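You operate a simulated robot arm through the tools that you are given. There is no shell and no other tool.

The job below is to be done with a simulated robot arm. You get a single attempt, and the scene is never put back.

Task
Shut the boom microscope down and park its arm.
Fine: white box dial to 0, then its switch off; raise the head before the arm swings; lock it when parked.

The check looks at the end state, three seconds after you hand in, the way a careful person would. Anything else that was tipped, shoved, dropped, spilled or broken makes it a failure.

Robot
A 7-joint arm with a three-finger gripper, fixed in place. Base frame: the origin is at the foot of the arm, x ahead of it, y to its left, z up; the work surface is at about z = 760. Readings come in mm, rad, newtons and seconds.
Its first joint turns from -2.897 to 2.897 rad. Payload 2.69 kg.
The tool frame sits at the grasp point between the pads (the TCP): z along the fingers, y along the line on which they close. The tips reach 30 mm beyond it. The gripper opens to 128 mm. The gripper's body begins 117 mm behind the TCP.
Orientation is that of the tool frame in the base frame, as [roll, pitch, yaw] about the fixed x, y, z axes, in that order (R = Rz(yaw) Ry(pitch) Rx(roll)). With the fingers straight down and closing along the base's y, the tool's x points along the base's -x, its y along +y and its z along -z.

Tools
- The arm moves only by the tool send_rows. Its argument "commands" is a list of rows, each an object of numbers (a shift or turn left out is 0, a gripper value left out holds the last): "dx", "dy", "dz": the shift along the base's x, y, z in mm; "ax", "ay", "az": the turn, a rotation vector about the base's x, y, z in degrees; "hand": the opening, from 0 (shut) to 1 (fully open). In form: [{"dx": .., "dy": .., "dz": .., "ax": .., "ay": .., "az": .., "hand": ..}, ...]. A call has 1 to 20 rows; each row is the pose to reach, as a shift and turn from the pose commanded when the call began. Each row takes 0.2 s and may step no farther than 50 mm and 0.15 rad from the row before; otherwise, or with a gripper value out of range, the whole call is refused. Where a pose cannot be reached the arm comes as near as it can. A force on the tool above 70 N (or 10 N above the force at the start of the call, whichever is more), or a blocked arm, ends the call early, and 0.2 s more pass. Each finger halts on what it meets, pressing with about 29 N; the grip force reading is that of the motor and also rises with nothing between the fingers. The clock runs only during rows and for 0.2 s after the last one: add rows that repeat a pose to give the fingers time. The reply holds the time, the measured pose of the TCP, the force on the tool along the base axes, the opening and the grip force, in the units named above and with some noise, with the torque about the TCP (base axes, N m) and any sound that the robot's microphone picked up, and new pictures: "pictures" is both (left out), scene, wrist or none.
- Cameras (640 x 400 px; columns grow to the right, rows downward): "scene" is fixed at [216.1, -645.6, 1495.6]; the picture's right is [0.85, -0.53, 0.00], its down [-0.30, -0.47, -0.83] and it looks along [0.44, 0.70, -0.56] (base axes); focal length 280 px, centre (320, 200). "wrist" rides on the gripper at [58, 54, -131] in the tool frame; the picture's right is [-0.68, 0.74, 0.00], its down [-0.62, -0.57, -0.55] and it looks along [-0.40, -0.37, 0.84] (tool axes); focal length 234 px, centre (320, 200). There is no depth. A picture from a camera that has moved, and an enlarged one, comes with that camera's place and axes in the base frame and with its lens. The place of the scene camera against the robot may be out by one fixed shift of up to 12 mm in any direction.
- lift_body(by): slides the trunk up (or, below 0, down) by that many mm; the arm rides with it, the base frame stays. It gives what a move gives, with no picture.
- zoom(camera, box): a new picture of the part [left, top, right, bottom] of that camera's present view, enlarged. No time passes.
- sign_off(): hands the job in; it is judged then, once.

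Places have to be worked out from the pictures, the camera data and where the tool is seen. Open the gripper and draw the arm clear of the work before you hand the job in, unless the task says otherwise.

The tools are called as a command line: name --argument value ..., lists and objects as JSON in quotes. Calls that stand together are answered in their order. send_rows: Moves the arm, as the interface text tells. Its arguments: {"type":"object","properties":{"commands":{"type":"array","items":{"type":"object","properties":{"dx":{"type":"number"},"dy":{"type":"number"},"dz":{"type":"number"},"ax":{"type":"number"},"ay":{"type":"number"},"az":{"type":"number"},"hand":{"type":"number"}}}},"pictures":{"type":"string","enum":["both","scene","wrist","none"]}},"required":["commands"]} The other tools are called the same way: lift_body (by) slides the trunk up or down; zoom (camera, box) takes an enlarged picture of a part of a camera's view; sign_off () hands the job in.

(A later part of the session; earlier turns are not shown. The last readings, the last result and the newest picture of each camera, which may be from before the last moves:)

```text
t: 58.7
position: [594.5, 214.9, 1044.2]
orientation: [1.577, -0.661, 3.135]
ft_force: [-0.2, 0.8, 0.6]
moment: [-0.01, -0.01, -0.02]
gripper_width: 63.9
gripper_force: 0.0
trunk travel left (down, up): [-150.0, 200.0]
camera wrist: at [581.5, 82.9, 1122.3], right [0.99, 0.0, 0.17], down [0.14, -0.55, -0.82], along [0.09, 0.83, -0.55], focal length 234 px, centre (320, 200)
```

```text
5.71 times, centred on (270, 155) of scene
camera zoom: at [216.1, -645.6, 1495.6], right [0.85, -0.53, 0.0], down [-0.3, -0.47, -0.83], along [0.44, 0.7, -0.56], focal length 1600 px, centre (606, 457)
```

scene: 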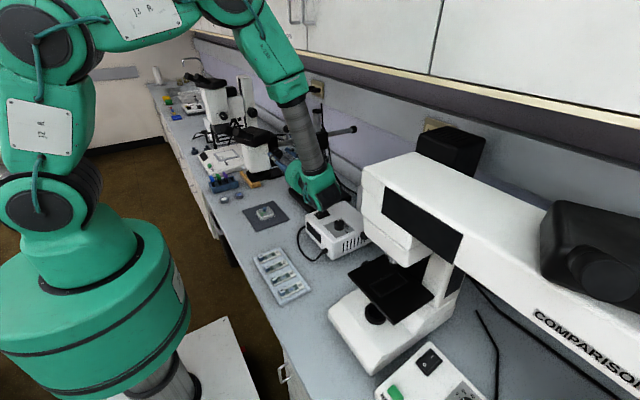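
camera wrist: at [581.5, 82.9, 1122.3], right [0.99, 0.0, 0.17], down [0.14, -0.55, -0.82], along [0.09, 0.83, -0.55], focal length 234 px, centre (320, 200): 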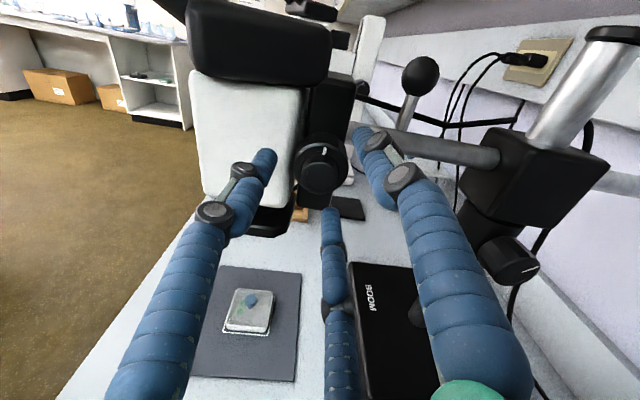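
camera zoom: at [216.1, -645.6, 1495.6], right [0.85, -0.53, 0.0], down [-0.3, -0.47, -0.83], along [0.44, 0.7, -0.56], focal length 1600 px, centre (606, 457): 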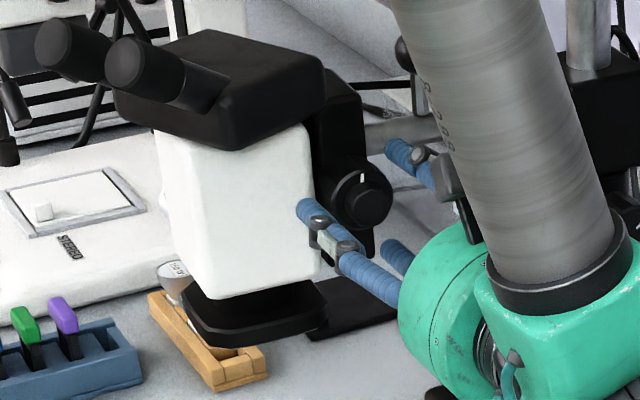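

The tick now points straight up, exactly a quarter turn from its start. I'll re-grip, centred 2 mm higher, and try another -24° to see if the knob moves any further.

send_rows --commands '[{"dy": 5, "dz": 2}, {"dy": 10, "dz": 2}, {"dy": 10, "dz": 2, "hand": 0.1}, {"dy": 10, "dz": 2}, {"dy": 10, "dz": 2}, {"dy": 10, "dz": 2, "ay": -6}, {"dy": 10, "dz": 2, "ay": -12}, {"dy": 10, "dz": 2, "ay": -18}, {"dy": 10, "dz": 2, "ay": -24}, {"dy": 10, "dz": 2, "ay": -24}]' --pictures "wrist"

zoom --camera "wrist" --box '[240, 90, 400, 220]'

zoom --camera "scene" --box '[235, 120, 305, 190]'

```text
t: 60.9
position: [594.8, 224.0, 1044.7]
orientation: [1.575, -0.242, 3.136]
ft_force: [4.6, -5.5, -27.0]
moment: [-0.8, 0.73, -0.6]
gripper_width: 43.1
gripper_force: 45.0
trunk travel left (down, up): [-150.0, 200.0]
camera wrist: at [550.6, 93.0, 1110.8], right [0.83, 0.0, 0.55], down [0.46, -0.55, -0.69], along [0.31, 0.83, -0.46], focal length 234 px, centre (320, 200)
```

wrist: 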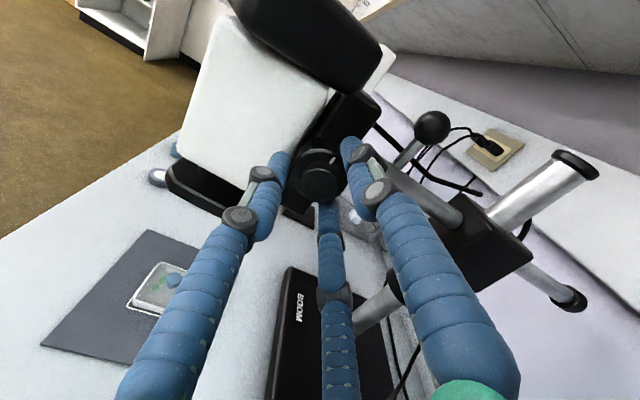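

```text
3.08 times, centred on (320, 155) of wrist
camera zoom: at [550.6, 93.0, 1110.8], right [0.83, 0.0, 0.55], down [0.46, -0.55, -0.69], along [0.31, 0.83, -0.46], focal length 720 px, centre (320, 338)
```

zoom: 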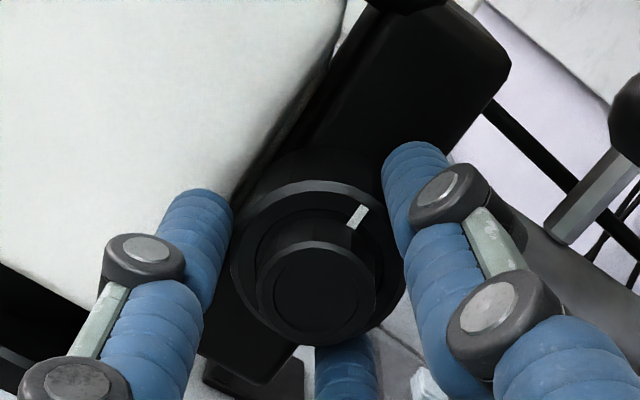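

```text
5.71 times, centred on (270, 155) of scene
camera zoom: at [216.1, -645.6, 1495.6], right [0.85, -0.53, 0.0], down [-0.3, -0.47, -0.83], along [0.44, 0.7, -0.56], focal length 1600 px, centre (606, 457)
```

zoom: 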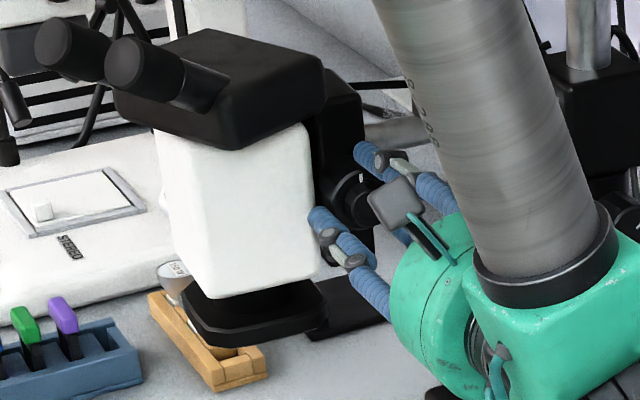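

The knob didn't move any further (the tick stayed up and the torque slipped at 0.7 N m), so the head is at the top of its travel. I'll release, back off in -y, and move across to look at the lock knob and the space around it.

send_rows --commands '[{"hand": 0.5}, {"hand": 0.5}, {"dy": -25}, {"dy": -60, "ay": 8}, {"dy": -90, "ay": 16}, {"dx": 30, "dy": -110, "ay": 24}, {"dx": 65, "dy": -115, "ay": 32, "hand": 0.8}, {"dx": 100, "dy": -115, "ay": 34}, {"dx": 100, "dy": -115, "ay": 34}]' --pictures "both"

zoom --camera "wrist" --box '[300, 60, 560, 280]'

zoom --camera "scene" --box '[235, 100, 375, 240]'

```text
t: 62.9
position: [695.2, 109.6, 1046.6]
orientation: [1.579, -0.836, 3.133]
ft_force: [0.5, -0.1, 0.3]
moment: [0.06, 0.02, 0.01]
gripper_width: 102.5
gripper_force: 0.0
trunk travel left (down, up): [-150.0, 200.0]
camera wrist: at [696.2, -22.1, 1126.0], right [1.0, 0.0, -0.01], down [-0.01, -0.55, -0.83], along [0.0, 0.83, -0.55], focal length 234 px, centre (320, 200)
```

scene: 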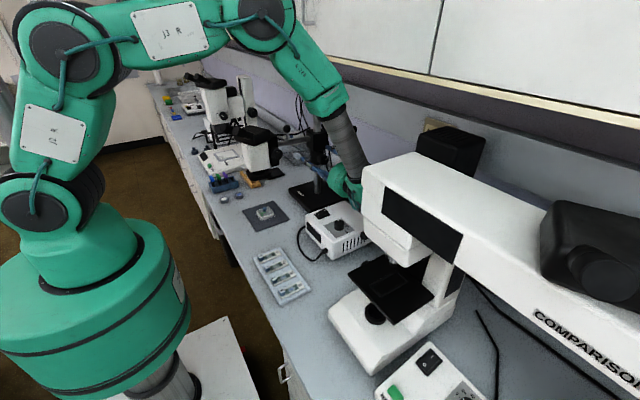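
wrist: 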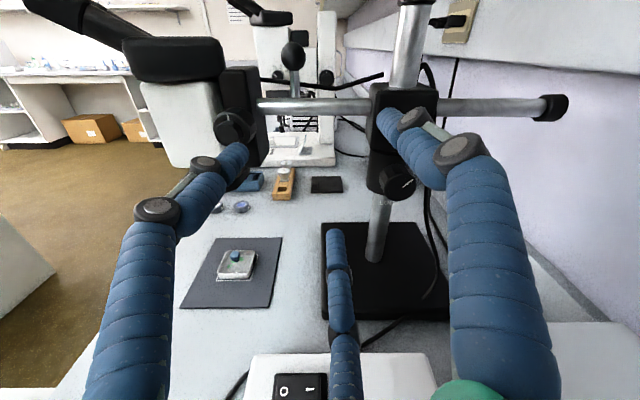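

```text
1.82 times, centred on (430, 170) of wrist
camera zoom: at [696.2, -22.1, 1126.0], right [1.0, 0.0, -0.01], down [-0.01, -0.55, -0.83], along [0.0, 0.83, -0.55], focal length 426 px, centre (120, 254)
```

zoom: 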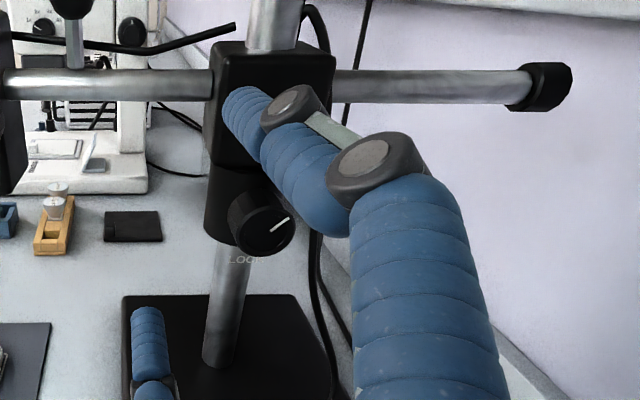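

```text
2.86 times, centred on (305, 170) of scene
camera zoom: at [216.1, -645.6, 1495.6], right [0.85, -0.53, 0.0], down [-0.3, -0.47, -0.83], along [0.44, 0.7, -0.56], focal length 800 px, centre (363, 286)
```

zoom: 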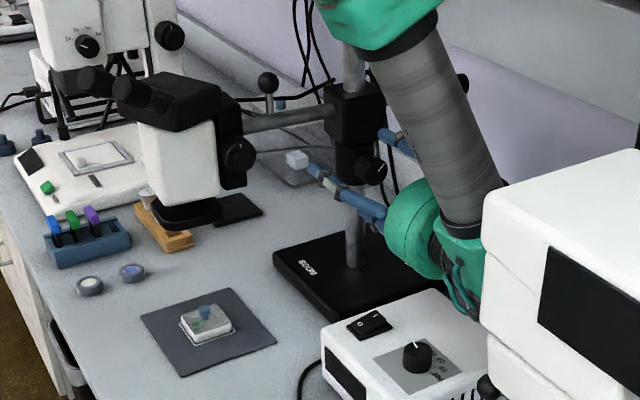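

This is a clear, level view. I'll zoom hard on the lock knob, collar and LOCK marking to get the knob's axis and pointer.

zoom --camera "wrist" --box '[350, 80, 450, 220]'

zoom --camera "scene" --box '[300, 130, 350, 180]'

zoom --camera "wrist" --box '[370, 155, 430, 215]'

```text
2.86 times, centred on (400, 150) of wrist
camera zoom: at [696.2, -22.1, 1126.0], right [1.0, 0.0, -0.01], down [-0.01, -0.55, -0.83], along [0.0, 0.83, -0.55], focal length 669 px, centre (91, 343)
```

zoom: 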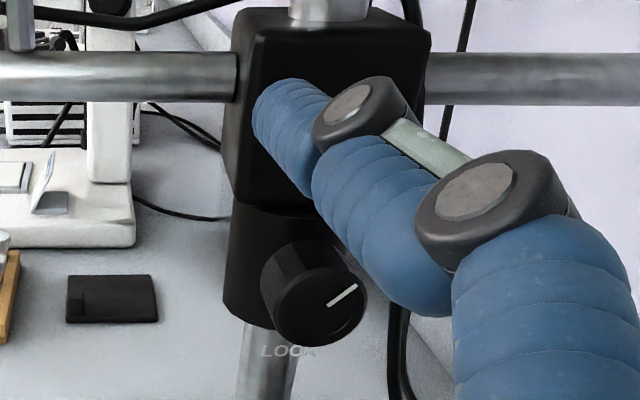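

```text
8.00 times, centred on (325, 155) of scene
camera zoom: at [216.1, -645.6, 1495.6], right [0.85, -0.53, 0.0], down [-0.3, -0.47, -0.83], along [0.44, 0.7, -0.56], focal length 2240 px, centre (280, 560)
```

zoom: 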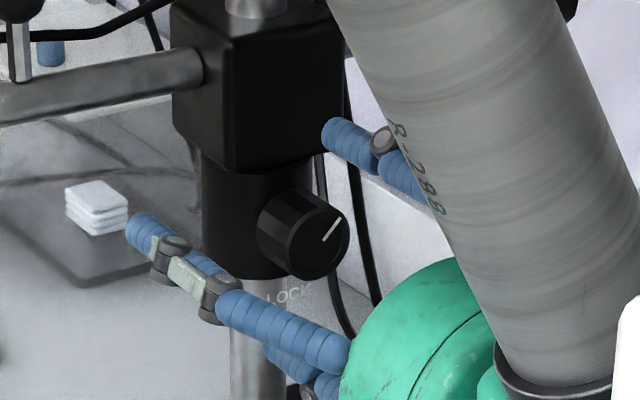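

```text
6.67 times, centred on (400, 185) of wrist
camera zoom: at [696.2, -22.1, 1126.0], right [1.0, 0.0, -0.01], down [-0.01, -0.55, -0.83], along [0.0, 0.83, -0.55], focal length 1561 px, centre (-213, 300)
```

zoom: 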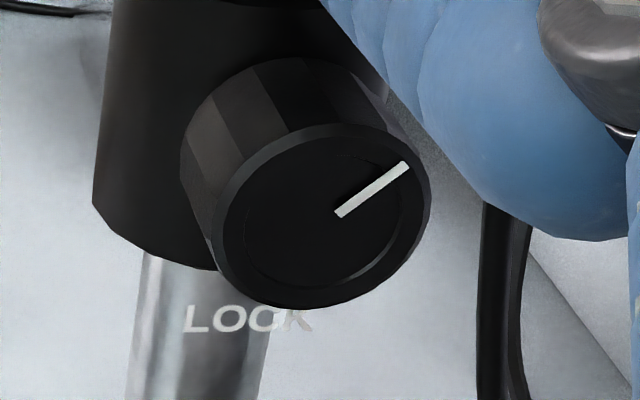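

The knob's axis is along -y, with its front face at about (802, 241, 972) and the pointer near 40–45° above +x. The vent box starts at x = 880 with its top at z of about 895, which leaves room. I'll move in line with the knob at y = 130 and re-measure.

send_rows --commands '[{"dx": 30, "dy": 5, "dz": -20, "hand": 0.7}, {"dx": 65, "dy": 12, "dz": -45}, {"dx": 95, "dy": 20, "dz": -65}, {"dx": 107, "dy": 20, "dz": -74}, {"dx": 107, "dy": 20, "dz": -74}]' --pictures "both"

zoom --camera "wrist" --box '[240, 80, 400, 210]'

zoom --camera "scene" --box '[280, 100, 400, 240]'

```text
t: 64.1
position: [803.5, 128.6, 972.1]
orientation: [1.579, -0.834, 3.132]
ft_force: [0.4, -0.4, 0.1]
moment: [0.01, 0.0, 0.05]
gripper_width: 89.6
gripper_force: 0.1
trunk travel left (down, up): [-150.0, 200.0]
camera wrist: at [803.3, -2.6, 1051.7], right [1.0, 0.0, -0.01], down [-0.01, -0.55, -0.83], along [0.0, 0.83, -0.55], focal length 234 px, centre (320, 200)
```

scene: 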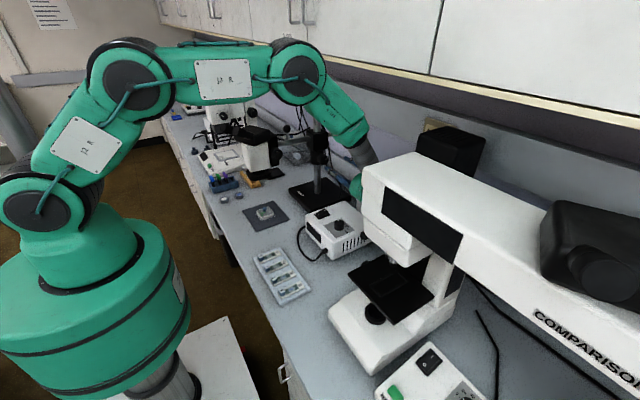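
wrist: 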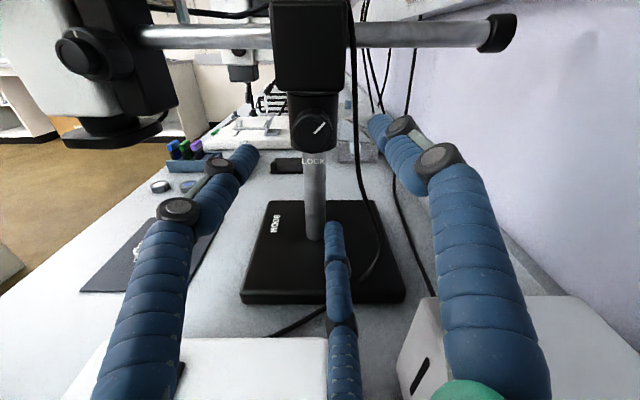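

```text
3.08 times, centred on (320, 145) of wrist
camera zoom: at [803.3, -2.6, 1051.7], right [1.0, 0.0, -0.01], down [-0.01, -0.55, -0.83], along [0.0, 0.83, -0.55], focal length 720 px, centre (320, 369)
```

zoom: 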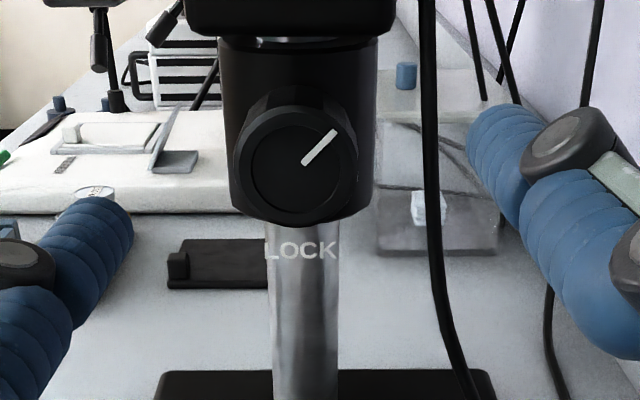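

```text
2.86 times, centred on (340, 170) of scene
camera zoom: at [216.1, -645.6, 1495.6], right [0.85, -0.53, 0.0], down [-0.3, -0.47, -0.83], along [0.44, 0.7, -0.56], focal length 800 px, centre (263, 286)
```

zoom: 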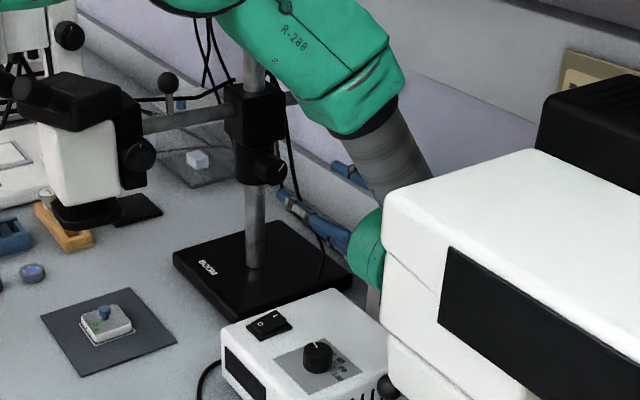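

The view is clear: the lock knob face is at about (798, 232, 978), 41 mm across, pointer at 45°. I'll line up and approach to y = 195, then check.

send_rows --commands '[{"dx": -3, "dy": 30, "dz": 3, "hand": 0.5}, {"dx": -5.5, "dy": 55, "dz": 6}, {"dx": -5.5, "dy": 66, "dz": 6}, {"dx": -5.5, "dy": 66, "dz": 6}]' --pictures "wrist"

zoom --camera "wrist" --box '[240, 80, 400, 210]'

```text
t: 65.1
position: [794.9, 196.7, 978.2]
orientation: [1.579, -0.834, 3.133]
ft_force: [-0.4, 0.2, 0.2]
moment: [-0.04, 0.01, -0.03]
gripper_width: 63.9
gripper_force: 0.0
trunk travel left (down, up): [-150.0, 200.0]
camera wrist: at [796.0, 64.7, 1056.9], right [1.0, 0.0, -0.01], down [-0.01, -0.55, -0.83], along [0.0, 0.83, -0.55], focal length 234 px, centre (320, 200)
```

wrist: 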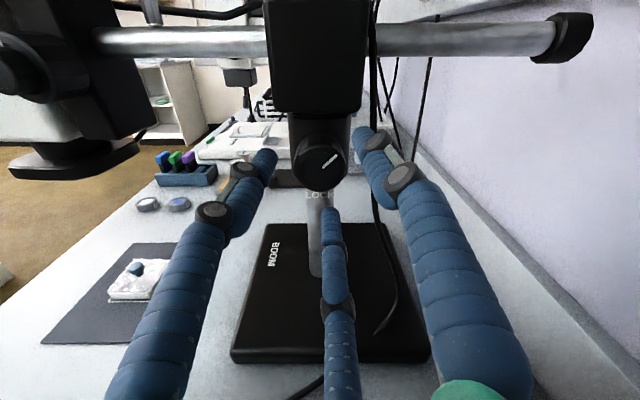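

```text
3.08 times, centred on (320, 145) of wrist
camera zoom: at [796.0, 64.7, 1056.9], right [1.0, 0.0, -0.01], down [-0.01, -0.55, -0.83], along [0.0, 0.83, -0.55], focal length 720 px, centre (320, 369)
```

zoom: 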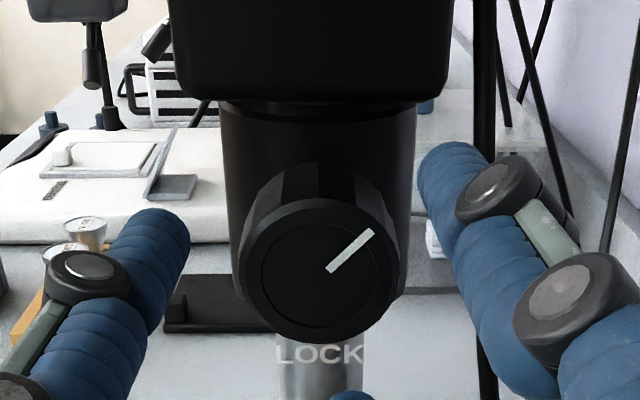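

Alignment is within about 1 mm. I'll advance 24 mm, grip the lock knob, and turn it counter-clockwise (the usual loosening way) by 24° to feel what it does.

send_rows --commands '[{"dy": 12, "dz": 1}, {"dy": 24, "dz": 1}, {"dy": 24, "dz": 1, "hand": 0.1}, {"dy": 24, "dz": 1}, {"dy": 24, "dz": 1}, {"dy": 24, "dz": 1, "ay": -6}, {"dy": 24, "dz": 1, "ay": -12}, {"dy": 24, "dz": 1, "ay": -18}, {"dy": 24, "dz": 1, "ay": -24}, {"dy": 24, "dz": 1, "ay": -24}]' --pictures "wrist"

zoom --camera "wrist" --box '[240, 80, 400, 210]'

```text
t: 67.3
position: [795.6, 220.0, 977.2]
orientation: [1.578, -0.419, 3.137]
ft_force: [-13.8, 12.7, -28.9]
moment: [-0.71, 0.01, 0.46]
gripper_width: 40.9
gripper_force: 45.1
trunk travel left (down, up): [-150.0, 200.0]
camera wrist: at [763.2, 89.2, 1049.7], right [0.92, 0.0, 0.4], down [0.33, -0.55, -0.76], along [0.22, 0.83, -0.51], focal length 234 px, centre (320, 200)
```

wrist: 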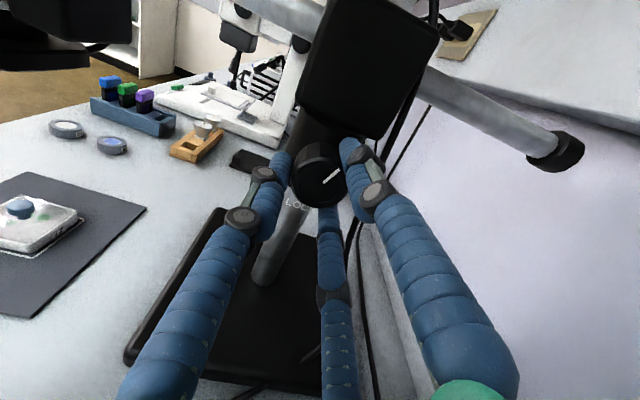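

```text
3.08 times, centred on (320, 145) of wrist
camera zoom: at [763.2, 89.2, 1049.7], right [0.92, 0.0, 0.4], down [0.33, -0.55, -0.76], along [0.22, 0.83, -0.51], focal length 720 px, centre (320, 369)
```

zoom: 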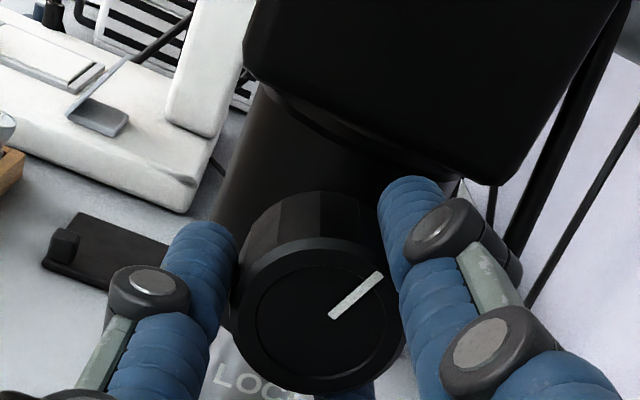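

It turned freely with the hand (no resisting torque). I'll keep turning counter-clockwise to find the end.

send_rows --commands '[{"ay": -7}, {"ay": -14}, {"ay": -21}, {"ay": -28}, {"ay": -35}, {"ay": -42}, {"ay": -49}, {"ay": -49}]' --pictures "wrist"

zoom --camera "wrist" --box '[240, 80, 400, 210]'

zoom --camera "scene" --box '[295, 130, 350, 180]'

```text
t: 69.1
position: [795.4, 220.3, 977.8]
orientation: [1.572, 0.438, 3.139]
ft_force: [-22.9, 20.2, -43.5]
moment: [-0.97, 0.01, 0.41]
gripper_width: 40.9
gripper_force: 44.9
trunk travel left (down, up): [-150.0, 200.0]
camera wrist: at [719.2, 88.9, 1000.0], right [0.3, 0.0, 0.95], down [0.8, -0.55, -0.25], along [0.53, 0.83, -0.17], focal length 234 px, centre (320, 200)
```

wrist: 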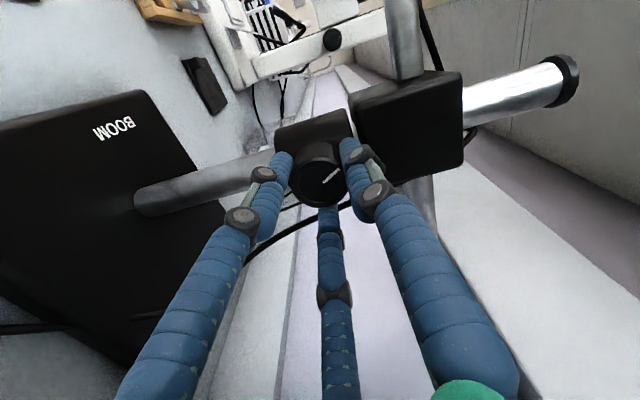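

```text
3.08 times, centred on (320, 145) of wrist
camera zoom: at [719.2, 88.9, 1000.0], right [0.3, 0.0, 0.95], down [0.8, -0.55, -0.25], along [0.53, 0.83, -0.17], focal length 720 px, centre (320, 369)
```

zoom: 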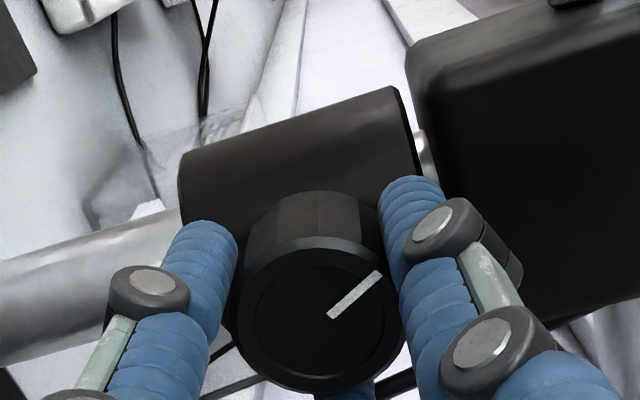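

```text
8.00 times, centred on (322, 155) of scene
camera zoom: at [216.1, -645.6, 1495.6], right [0.85, -0.53, 0.0], down [-0.3, -0.47, -0.83], along [0.44, 0.7, -0.56], focal length 2240 px, centre (300, 560)
```

zoom: 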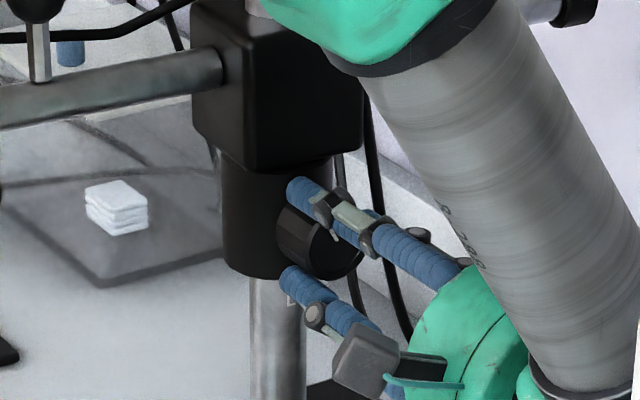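

Still free, pointer now at about 118°. I'll ease the side load a little and continue another 28° before re-gripping.

send_rows --commands '[{"dx": -0.5, "dz": -1, "ay": -7}, {"dx": -0.5, "dz": -1.5, "ay": -14}, {"dx": -0.5, "dz": -1.5, "ay": -21}, {"dx": -0.5, "dz": -1.5, "ay": -28}, {"dx": -0.5, "dz": -1.5, "ay": -28}]' --pictures "wrist"

zoom --camera "wrist" --box '[240, 80, 400, 210]'

```text
t: 70.3
position: [794.8, 220.6, 977.7]
orientation: [1.566, 0.928, 3.137]
ft_force: [-26.0, -0.3, -32.4]
moment: [-0.89, 0.69, 0.74]
gripper_width: 41.0
gripper_force: 45.3
trunk travel left (down, up): [-150.0, 200.0]
camera wrist: at [717.0, 88.0, 961.1], right [-0.18, 0.0, 0.98], down [0.82, -0.55, 0.15], along [0.54, 0.83, 0.1], focal length 234 px, centre (320, 200)
```

wrist: 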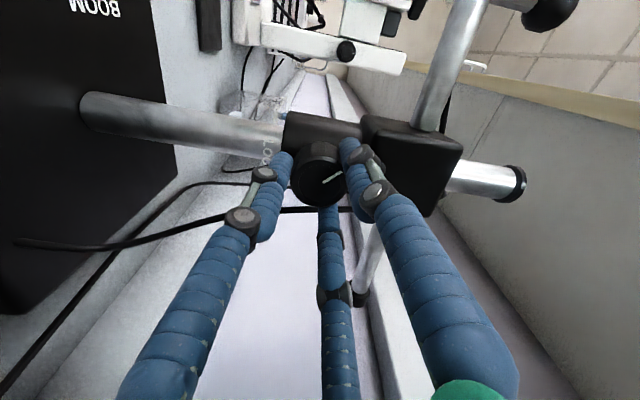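

```text
3.08 times, centred on (320, 145) of wrist
camera zoom: at [717.0, 88.0, 961.1], right [-0.18, 0.0, 0.98], down [0.82, -0.55, 0.15], along [0.54, 0.83, 0.1], focal length 720 px, centre (320, 369)
```

zoom: 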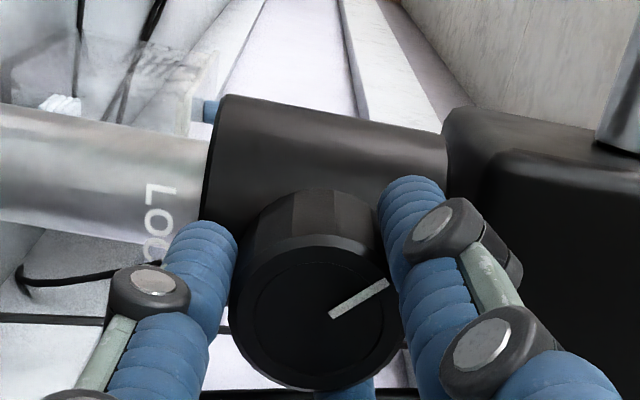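

The stop came at a pointer angle of about 135°, exactly a quarter turn from 45°, with slip torque 0.7 N m, so the lock should now be loose. I'll release, back off, level the hand, and move in front of the boom rod (x of about 703) to look at it.

send_rows --commands '[{"hand": 0.5}, {"hand": 0.5}, {"dy": -25}, {"dy": -60}, {"dx": -20, "dy": -90, "dz": 15, "ay": 8}, {"dx": -40, "dy": -90, "dz": 30, "ay": 16}, {"dx": -60, "dy": -90, "dz": 45, "ay": 24}, {"dx": -80, "dy": -90, "dz": 60, "ay": 32}, {"dx": -92, "dy": -90, "dz": 72, "ay": 40}, {"dx": -92, "dy": -90, "dz": 72, "ay": 48}, {"dx": -92, "dy": -90, "dz": 72, "ay": 53}, {"dx": -92, "dy": -90, "dz": 72, "ay": 53}]' --pictures "both"

zoom --camera "wrist" --box '[220, 60, 500, 260]'

zoom --camera "scene" --box '[230, 100, 370, 210]'

```text
t: 72.9
position: [704.6, 129.9, 1050.2]
orientation: [1.573, 0.001, 3.137]
ft_force: [-0.3, 0.3, 0.1]
moment: [0.0, 0.03, -0.01]
gripper_width: 63.9
gripper_force: 0.0
trunk travel left (down, up): [-150.0, 200.0]
camera wrist: at [644.9, -1.7, 1102.5], right [0.68, 0.0, 0.74], down [0.61, -0.55, -0.56], along [0.41, 0.83, -0.37], focal length 234 px, centre (320, 200)
```

scene: 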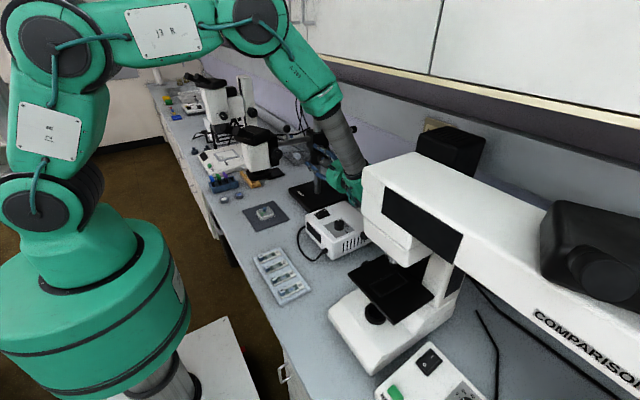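
wrist: 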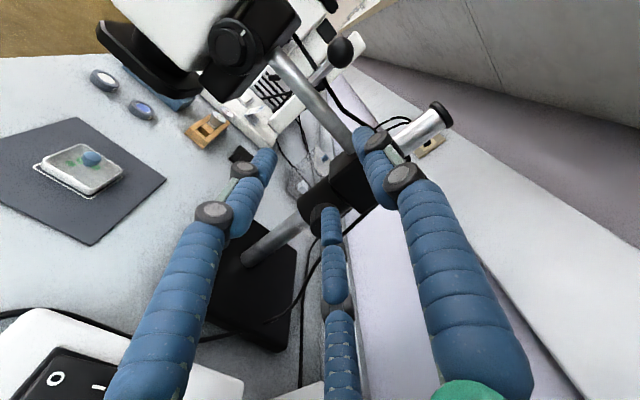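

```text
2.00 times, centred on (360, 160) of wrist
camera zoom: at [644.9, -1.7, 1102.5], right [0.68, 0.0, 0.74], down [0.61, -0.55, -0.56], along [0.41, 0.83, -0.37], focal length 468 px, centre (240, 280)
```

zoom: 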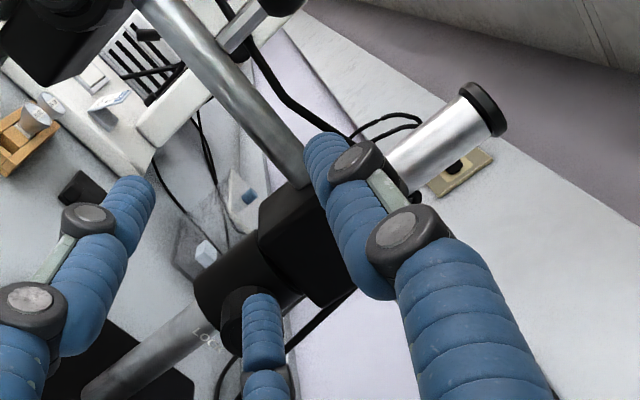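

```text
3.64 times, centred on (300, 155) of scene
camera zoom: at [216.1, -645.6, 1495.6], right [0.85, -0.53, 0.0], down [-0.3, -0.47, -0.83], along [0.44, 0.7, -0.56], focal length 1018 px, centre (393, 364)
```

zoom: 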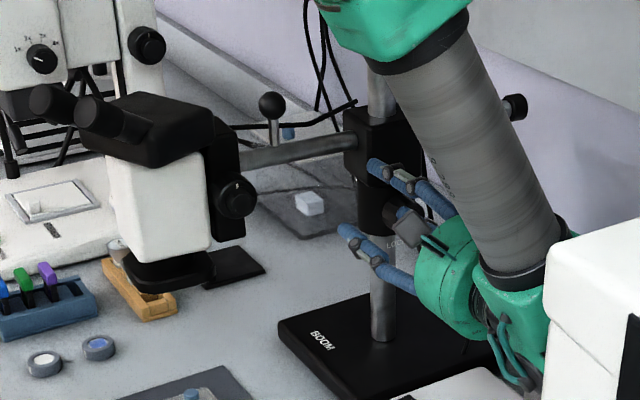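

The boom rod axis at x of about 703 is near (y 306, z 1055), which fits both cameras. I'll approach with the prongs straddling it vertically and pause with the tips about 12 mm short of the rod to check.

send_rows --commands '[{"dx": -1, "dy": 40, "dz": -3, "hand": 0.57}, {"dx": -1, "dy": 80, "dz": -3}, {"dx": -1, "dy": 110, "dz": -3}, {"dx": -1, "dy": 122, "dz": -3}, {"dx": -1, "dy": 122, "dz": -3}]' --pictures "both"

zoom --camera "wrist" --box '[220, 60, 420, 220]'

zoom --camera "scene" --box '[250, 110, 350, 190]'

```text
t: 74.1
position: [702.5, 252.3, 1046.7]
orientation: [1.572, 0.004, 3.137]
ft_force: [-0.3, 0.0, 0.5]
moment: [-0.02, -0.02, 0.03]
gripper_width: 72.8
gripper_force: 0.0
trunk travel left (down, up): [-150.0, 200.0]
camera wrist: at [643.3, 120.5, 1099.2], right [0.67, 0.0, 0.74], down [0.61, -0.55, -0.56], along [0.41, 0.83, -0.37], focal length 234 px, centre (320, 200)
```

scene: 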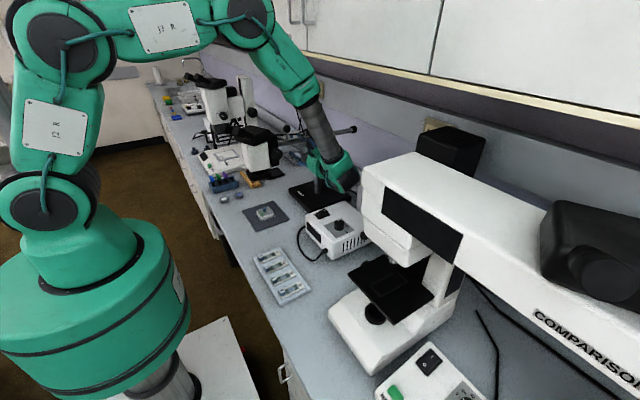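
wrist: 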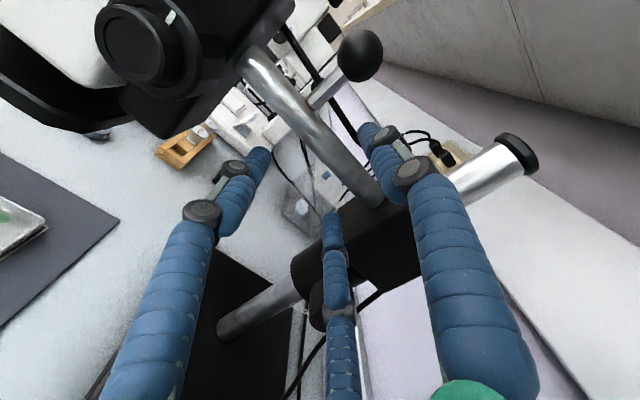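

```text
2.50 times, centred on (320, 140) of wrist
camera zoom: at [643.3, 120.5, 1099.2], right [0.67, 0.0, 0.74], down [0.61, -0.55, -0.56], along [0.41, 0.83, -0.37], focal length 585 px, centre (320, 350)
```

zoom: 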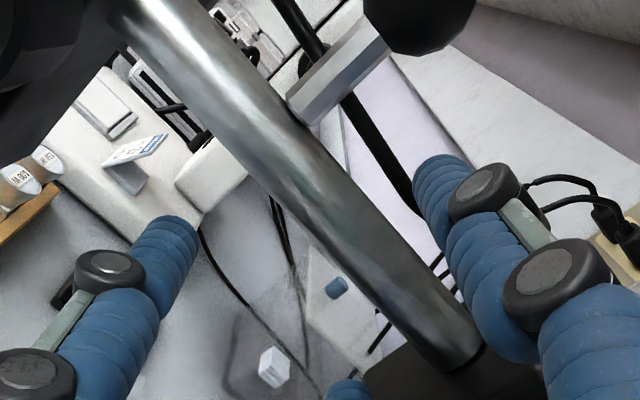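

```text
5.00 times, centred on (300, 150) of scene
camera zoom: at [216.1, -645.6, 1495.6], right [0.85, -0.53, 0.0], down [-0.3, -0.47, -0.83], along [0.44, 0.7, -0.56], focal length 1400 px, centre (420, 450)
```

zoom: 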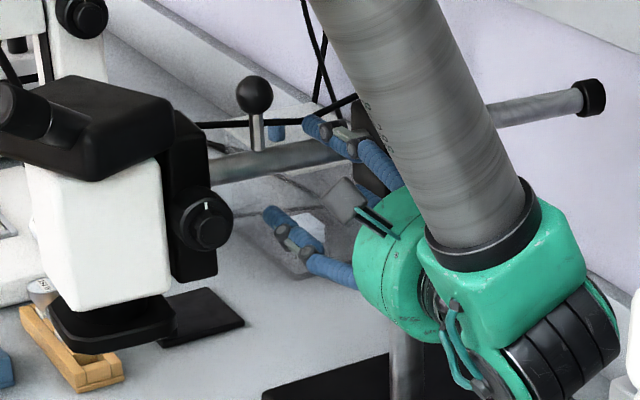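

The rod lies between the top prong and the two lower prongs, with the ball stalk clear to the side. I'll advance 44 mm, rise 9 mm to centre, and close on the rod.

send_rows --commands '[{"dy": 22}, {"dy": 44}, {"dy": 44, "dz": 5}, {"dy": 44, "dz": 9}, {"dy": 44, "dz": 9, "hand": 0.05}, {"dy": 44, "dz": 9}, {"dy": 44, "dz": 9}]' --pictures "both"

zoom --camera "wrist" --box '[220, 60, 420, 220]'

zoom --camera "scene" --box '[250, 110, 350, 190]'

```text
t: 75.7
position: [703.1, 294.8, 1054.9]
orientation: [1.574, 0.001, 3.136]
ft_force: [6.8, -0.6, -16.8]
moment: [0.0, 0.1, -0.31]
gripper_width: 32.2
gripper_force: 45.3
trunk travel left (down, up): [-150.0, 200.0]
camera wrist: at [643.7, 163.9, 1106.7], right [0.68, 0.0, 0.74], down [0.61, -0.55, -0.56], along [0.41, 0.83, -0.37], focal length 234 px, centre (320, 200)
```

scene: 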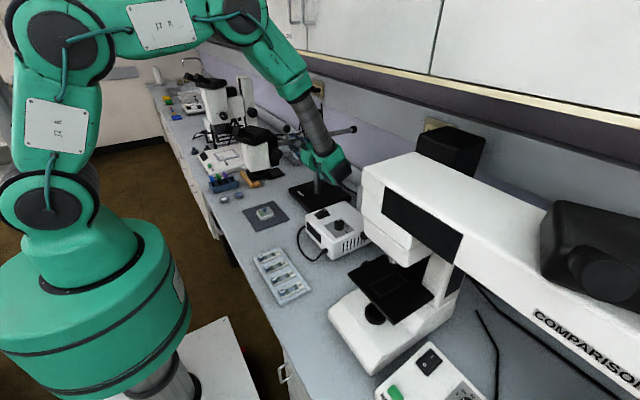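
wrist: 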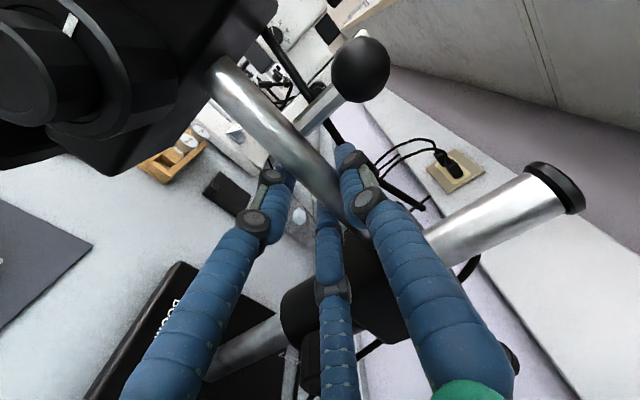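

```text
2.50 times, centred on (320, 140) of wrist
camera zoom: at [643.7, 163.9, 1106.7], right [0.68, 0.0, 0.74], down [0.61, -0.55, -0.56], along [0.41, 0.83, -0.37], focal length 585 px, centre (320, 350)
```

zoom: 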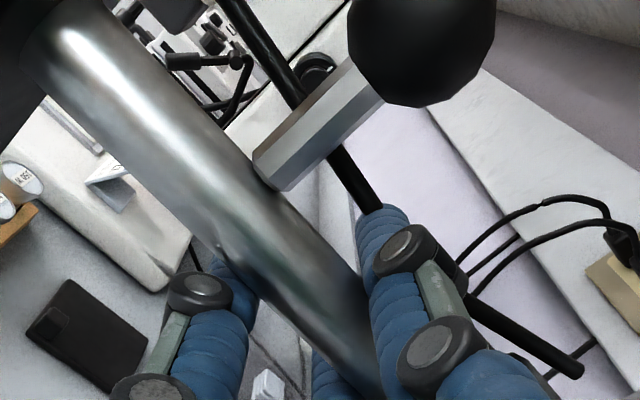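

```text
5.00 times, centred on (300, 150) of scene
camera zoom: at [216.1, -645.6, 1495.6], right [0.85, -0.53, 0.0], down [-0.3, -0.47, -0.83], along [0.44, 0.7, -0.56], focal length 1400 px, centre (420, 450)
```

zoom: 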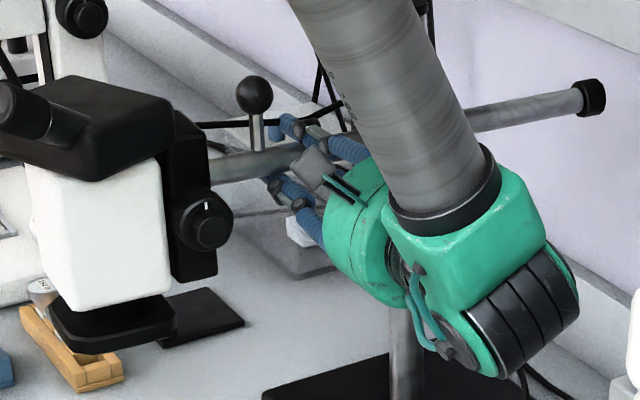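

The rod is gripped (fz about -17 N, steady). I'll try a gentle swing of 8° toward +y along the arc about the post at (798, 306) and watch the forces.

send_rows --commands '[{"dx": -0.2, "dy": 1.7, "az": -1}, {"dx": -0.3, "dy": 3.3, "az": -2}, {"dx": -0.4, "dy": 5, "az": -3}, {"dx": -0.5, "dy": 6.7, "az": -4}, {"dx": -0.6, "dy": 8.3, "az": -5}, {"dx": -0.6, "dy": 10, "az": -6}, {"dx": -0.6, "dy": 11.7, "az": -7}, {"dx": -0.6, "dy": 13.3, "az": -8}, {"dx": -0.6, "dy": 13.3, "az": -8}]' --pictures "both"

zoom --camera "scene" --box '[230, 110, 370, 210]'

```text
t: 77.7
position: [704.2, 308.7, 1054.8]
orientation: [1.574, -0.001, 2.996]
ft_force: [22.1, -15.8, -36.5]
moment: [0.01, 0.08, -0.82]
gripper_width: 32.1
gripper_force: 45.2
trunk travel left (down, up): [-150.0, 200.0]
camera wrist: at [627.7, 186.6, 1106.7], right [0.67, -0.1, 0.74], down [0.53, -0.63, -0.56], along [0.52, 0.77, -0.37], focal length 234 px, centre (320, 200)
```

scene: 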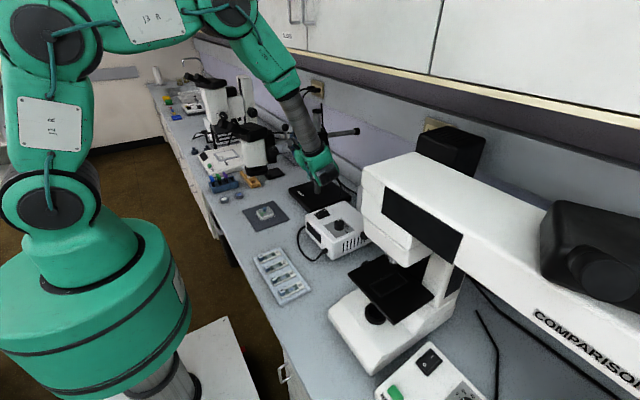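
wrist: 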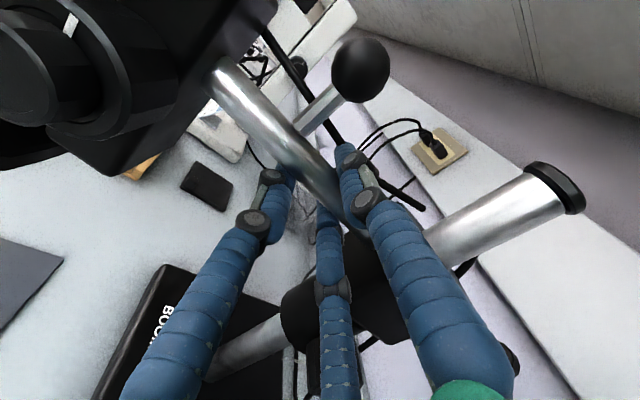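

```text
4.00 times, centred on (300, 160) of scene
camera zoom: at [216.1, -645.6, 1495.6], right [0.85, -0.53, 0.0], down [-0.3, -0.47, -0.83], along [0.44, 0.7, -0.56], focal length 1120 px, centre (400, 360)
```

zoom: 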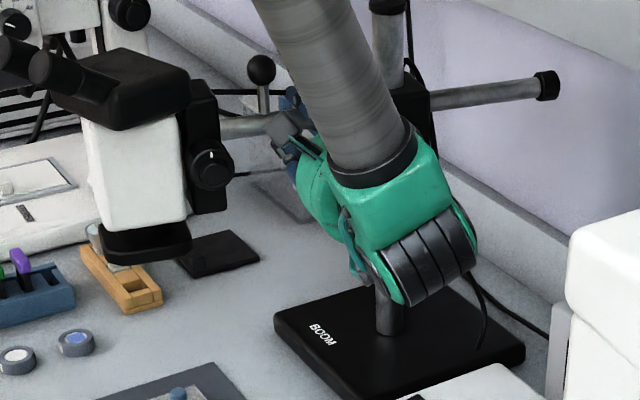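

The boom swings freely, so the lock is loose. I'll continue along the arc to 48° in 4° steps, easing the height 1 mm to reduce the vertical load.

send_rows --commands '[{"dx": 0.4, "dy": 6.7, "dz": -1, "az": -4}, {"dx": 1.3, "dy": 13.3, "dz": -1, "az": -8}, {"dx": 2.6, "dy": 19.8, "dz": -1, "az": -12}, {"dx": 4.4, "dy": 26.3, "dz": -1, "az": -16}, {"dx": 6.6, "dy": 32.6, "dz": -1, "az": -20}, {"dx": 9.2, "dy": 38.7, "dz": -1, "az": -24}, {"dx": 12.3, "dy": 44.6, "dz": -1, "az": -28}, {"dx": 15.8, "dy": 50.3, "dz": -1, "az": -32}, {"dx": 19.6, "dy": 55.8, "dz": -1, "az": -36}, {"dx": 23.9, "dy": 60.9, "dz": -1, "az": -40}, {"dx": 23.9, "dy": 60.9, "dz": -1, "az": -40}]' --pictures "both"

zoom --camera "scene" --box '[210, 90, 370, 210]'

```text
t: 80.1
position: [727.8, 366.7, 1053.5]
orientation: [1.573, 0.002, 2.298]
ft_force: [30.0, -33.5, -13.6]
moment: [0.19, 0.22, -0.23]
gripper_width: 32.1
gripper_force: 44.8
trunk travel left (down, up): [-150.0, 200.0]
camera wrist: at [591.6, 323.2, 1106.7], right [0.45, -0.5, 0.74], down [0.0, -0.83, -0.56], along [0.89, 0.25, -0.37], focal length 234 px, centre (320, 200)
```

scene: 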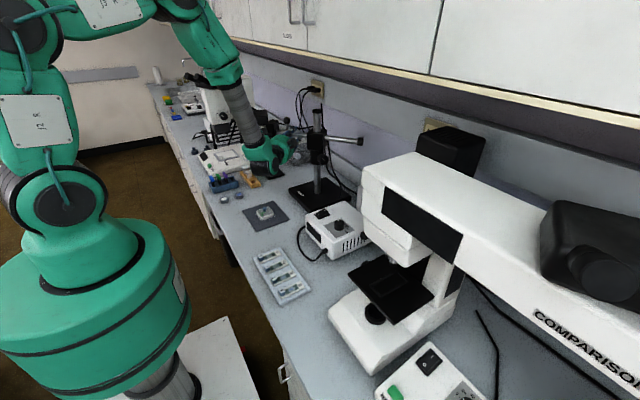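
wrist: 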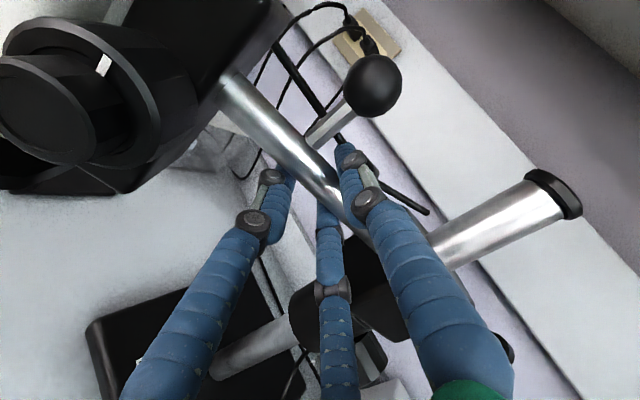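

```text
3.33 times, centred on (290, 150) of scene
camera zoom: at [216.1, -645.6, 1495.6], right [0.85, -0.53, 0.0], down [-0.3, -0.47, -0.83], along [0.44, 0.7, -0.56], focal length 933 px, centre (420, 367)
```

zoom: 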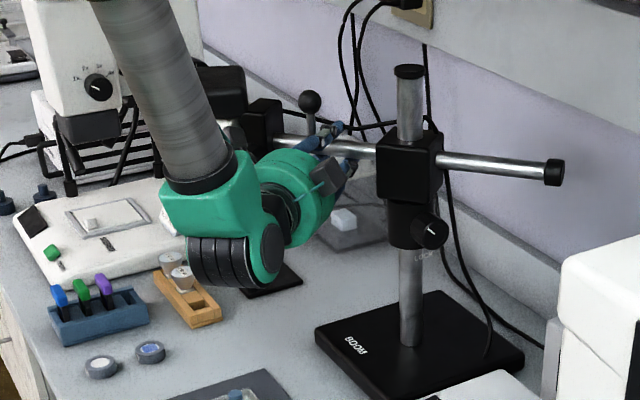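

The swing is smooth with low forces, and the glass box (lid about z = 894, starting at x 849, y 625) is below the raised head. I'll continue toward 88°, watching for a stop.

send_rows --commands '[{"dx": 4.6, "dy": 4.9, "az": -4}, {"dx": 9.5, "dy": 9.4, "az": -8}, {"dx": 14.7, "dy": 13.5, "az": -12}, {"dx": 20.2, "dy": 17.3, "az": -16}, {"dx": 26, "dy": 20.7, "az": -20}, {"dx": 31.9, "dy": 23.7, "az": -24}, {"dx": 38.1, "dy": 26.3, "az": -28}, {"dx": 38.1, "dy": 26.3, "az": -28}]' --pictures "both"

zoom --camera "scene" --box '[210, 90, 370, 210]'

```text
t: 81.9
position: [757.1, 346.6, 1053.2]
orientation: [1.591, 0.006, 2.17]
ft_force: [-24.4, 43.8, -30.7]
moment: [0.68, 0.25, 0.63]
gripper_width: 32.1
gripper_force: 44.6
out of reach, approached as far as the arm can: row 2, 3, 4, 5, 6, 7, 8
trunk travel left (down, up): [-150.0, 200.0]
camera wrist: at [617.6, 320.8, 1108.7], right [0.39, -0.55, 0.74], down [-0.11, -0.83, -0.55], along [0.91, 0.13, -0.39], focal length 234 px, centre (320, 200)
```

scene: 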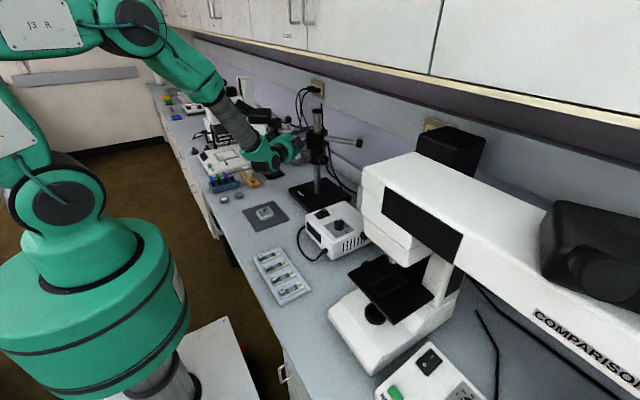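
wrist: 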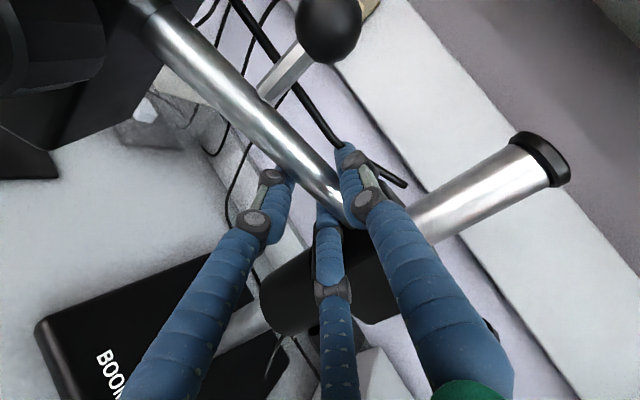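

```text
3.33 times, centred on (290, 150) of scene
camera zoom: at [216.1, -645.6, 1495.6], right [0.85, -0.53, 0.0], down [-0.3, -0.47, -0.83], along [0.44, 0.7, -0.56], focal length 933 px, centre (420, 367)
```

zoom: 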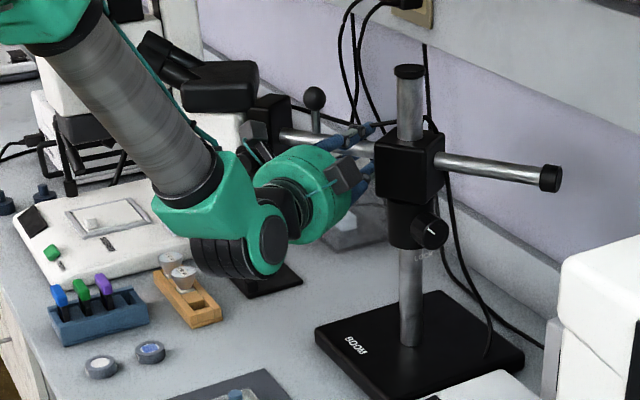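

The arm ran out of joint range with the tool swinging toward +x; the hand slid along the rod and the boom is now at about 56°. I'll loosen the grip slightly (still caged) before re-planning, and see where the arm settles.

send_rows --commands '[{"hand": 0.34}, {"hand": 0.34}]' --pictures "wrist"

zoom --camera "wrist" --box '[200, 80, 440, 260]'

```text
t: 82.5
position: [756.2, 344.6, 1053.8]
orientation: [1.593, 0.004, 2.171]
ft_force: [-9.8, 9.3, -4.1]
moment: [0.04, 0.28, -0.33]
gripper_width: 36.3
gripper_force: 0.1
trunk travel left (down, up): [-150.0, 200.0]
stopped in row 2: the force on the tool passed its limit at 70 N (the readings are from after the stop); the commanded pose is now the measured one
camera wrist: at [616.1, 318.8, 1108.6], right [0.39, -0.55, 0.74], down [-0.11, -0.83, -0.55], along [0.91, 0.13, -0.39], focal length 234 px, centre (320, 200)
```

wrist: 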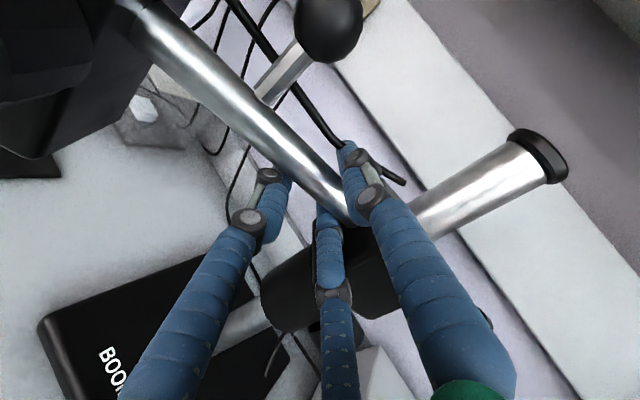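

```text
2.22 times, centred on (320, 170) of wrist
camera zoom: at [616.1, 318.8, 1108.6], right [0.39, -0.55, 0.74], down [-0.11, -0.83, -0.55], along [0.91, 0.13, -0.39], focal length 520 px, centre (320, 267)
```

zoom: 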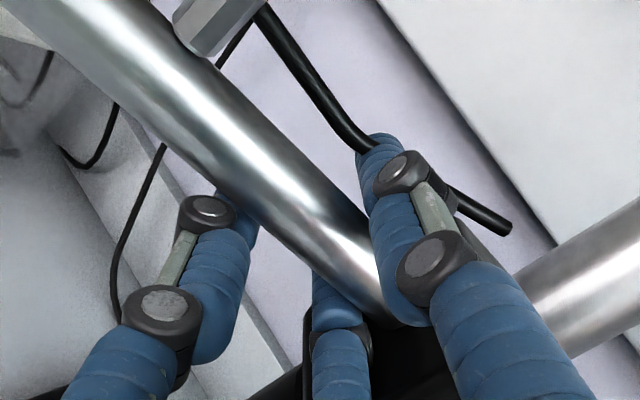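

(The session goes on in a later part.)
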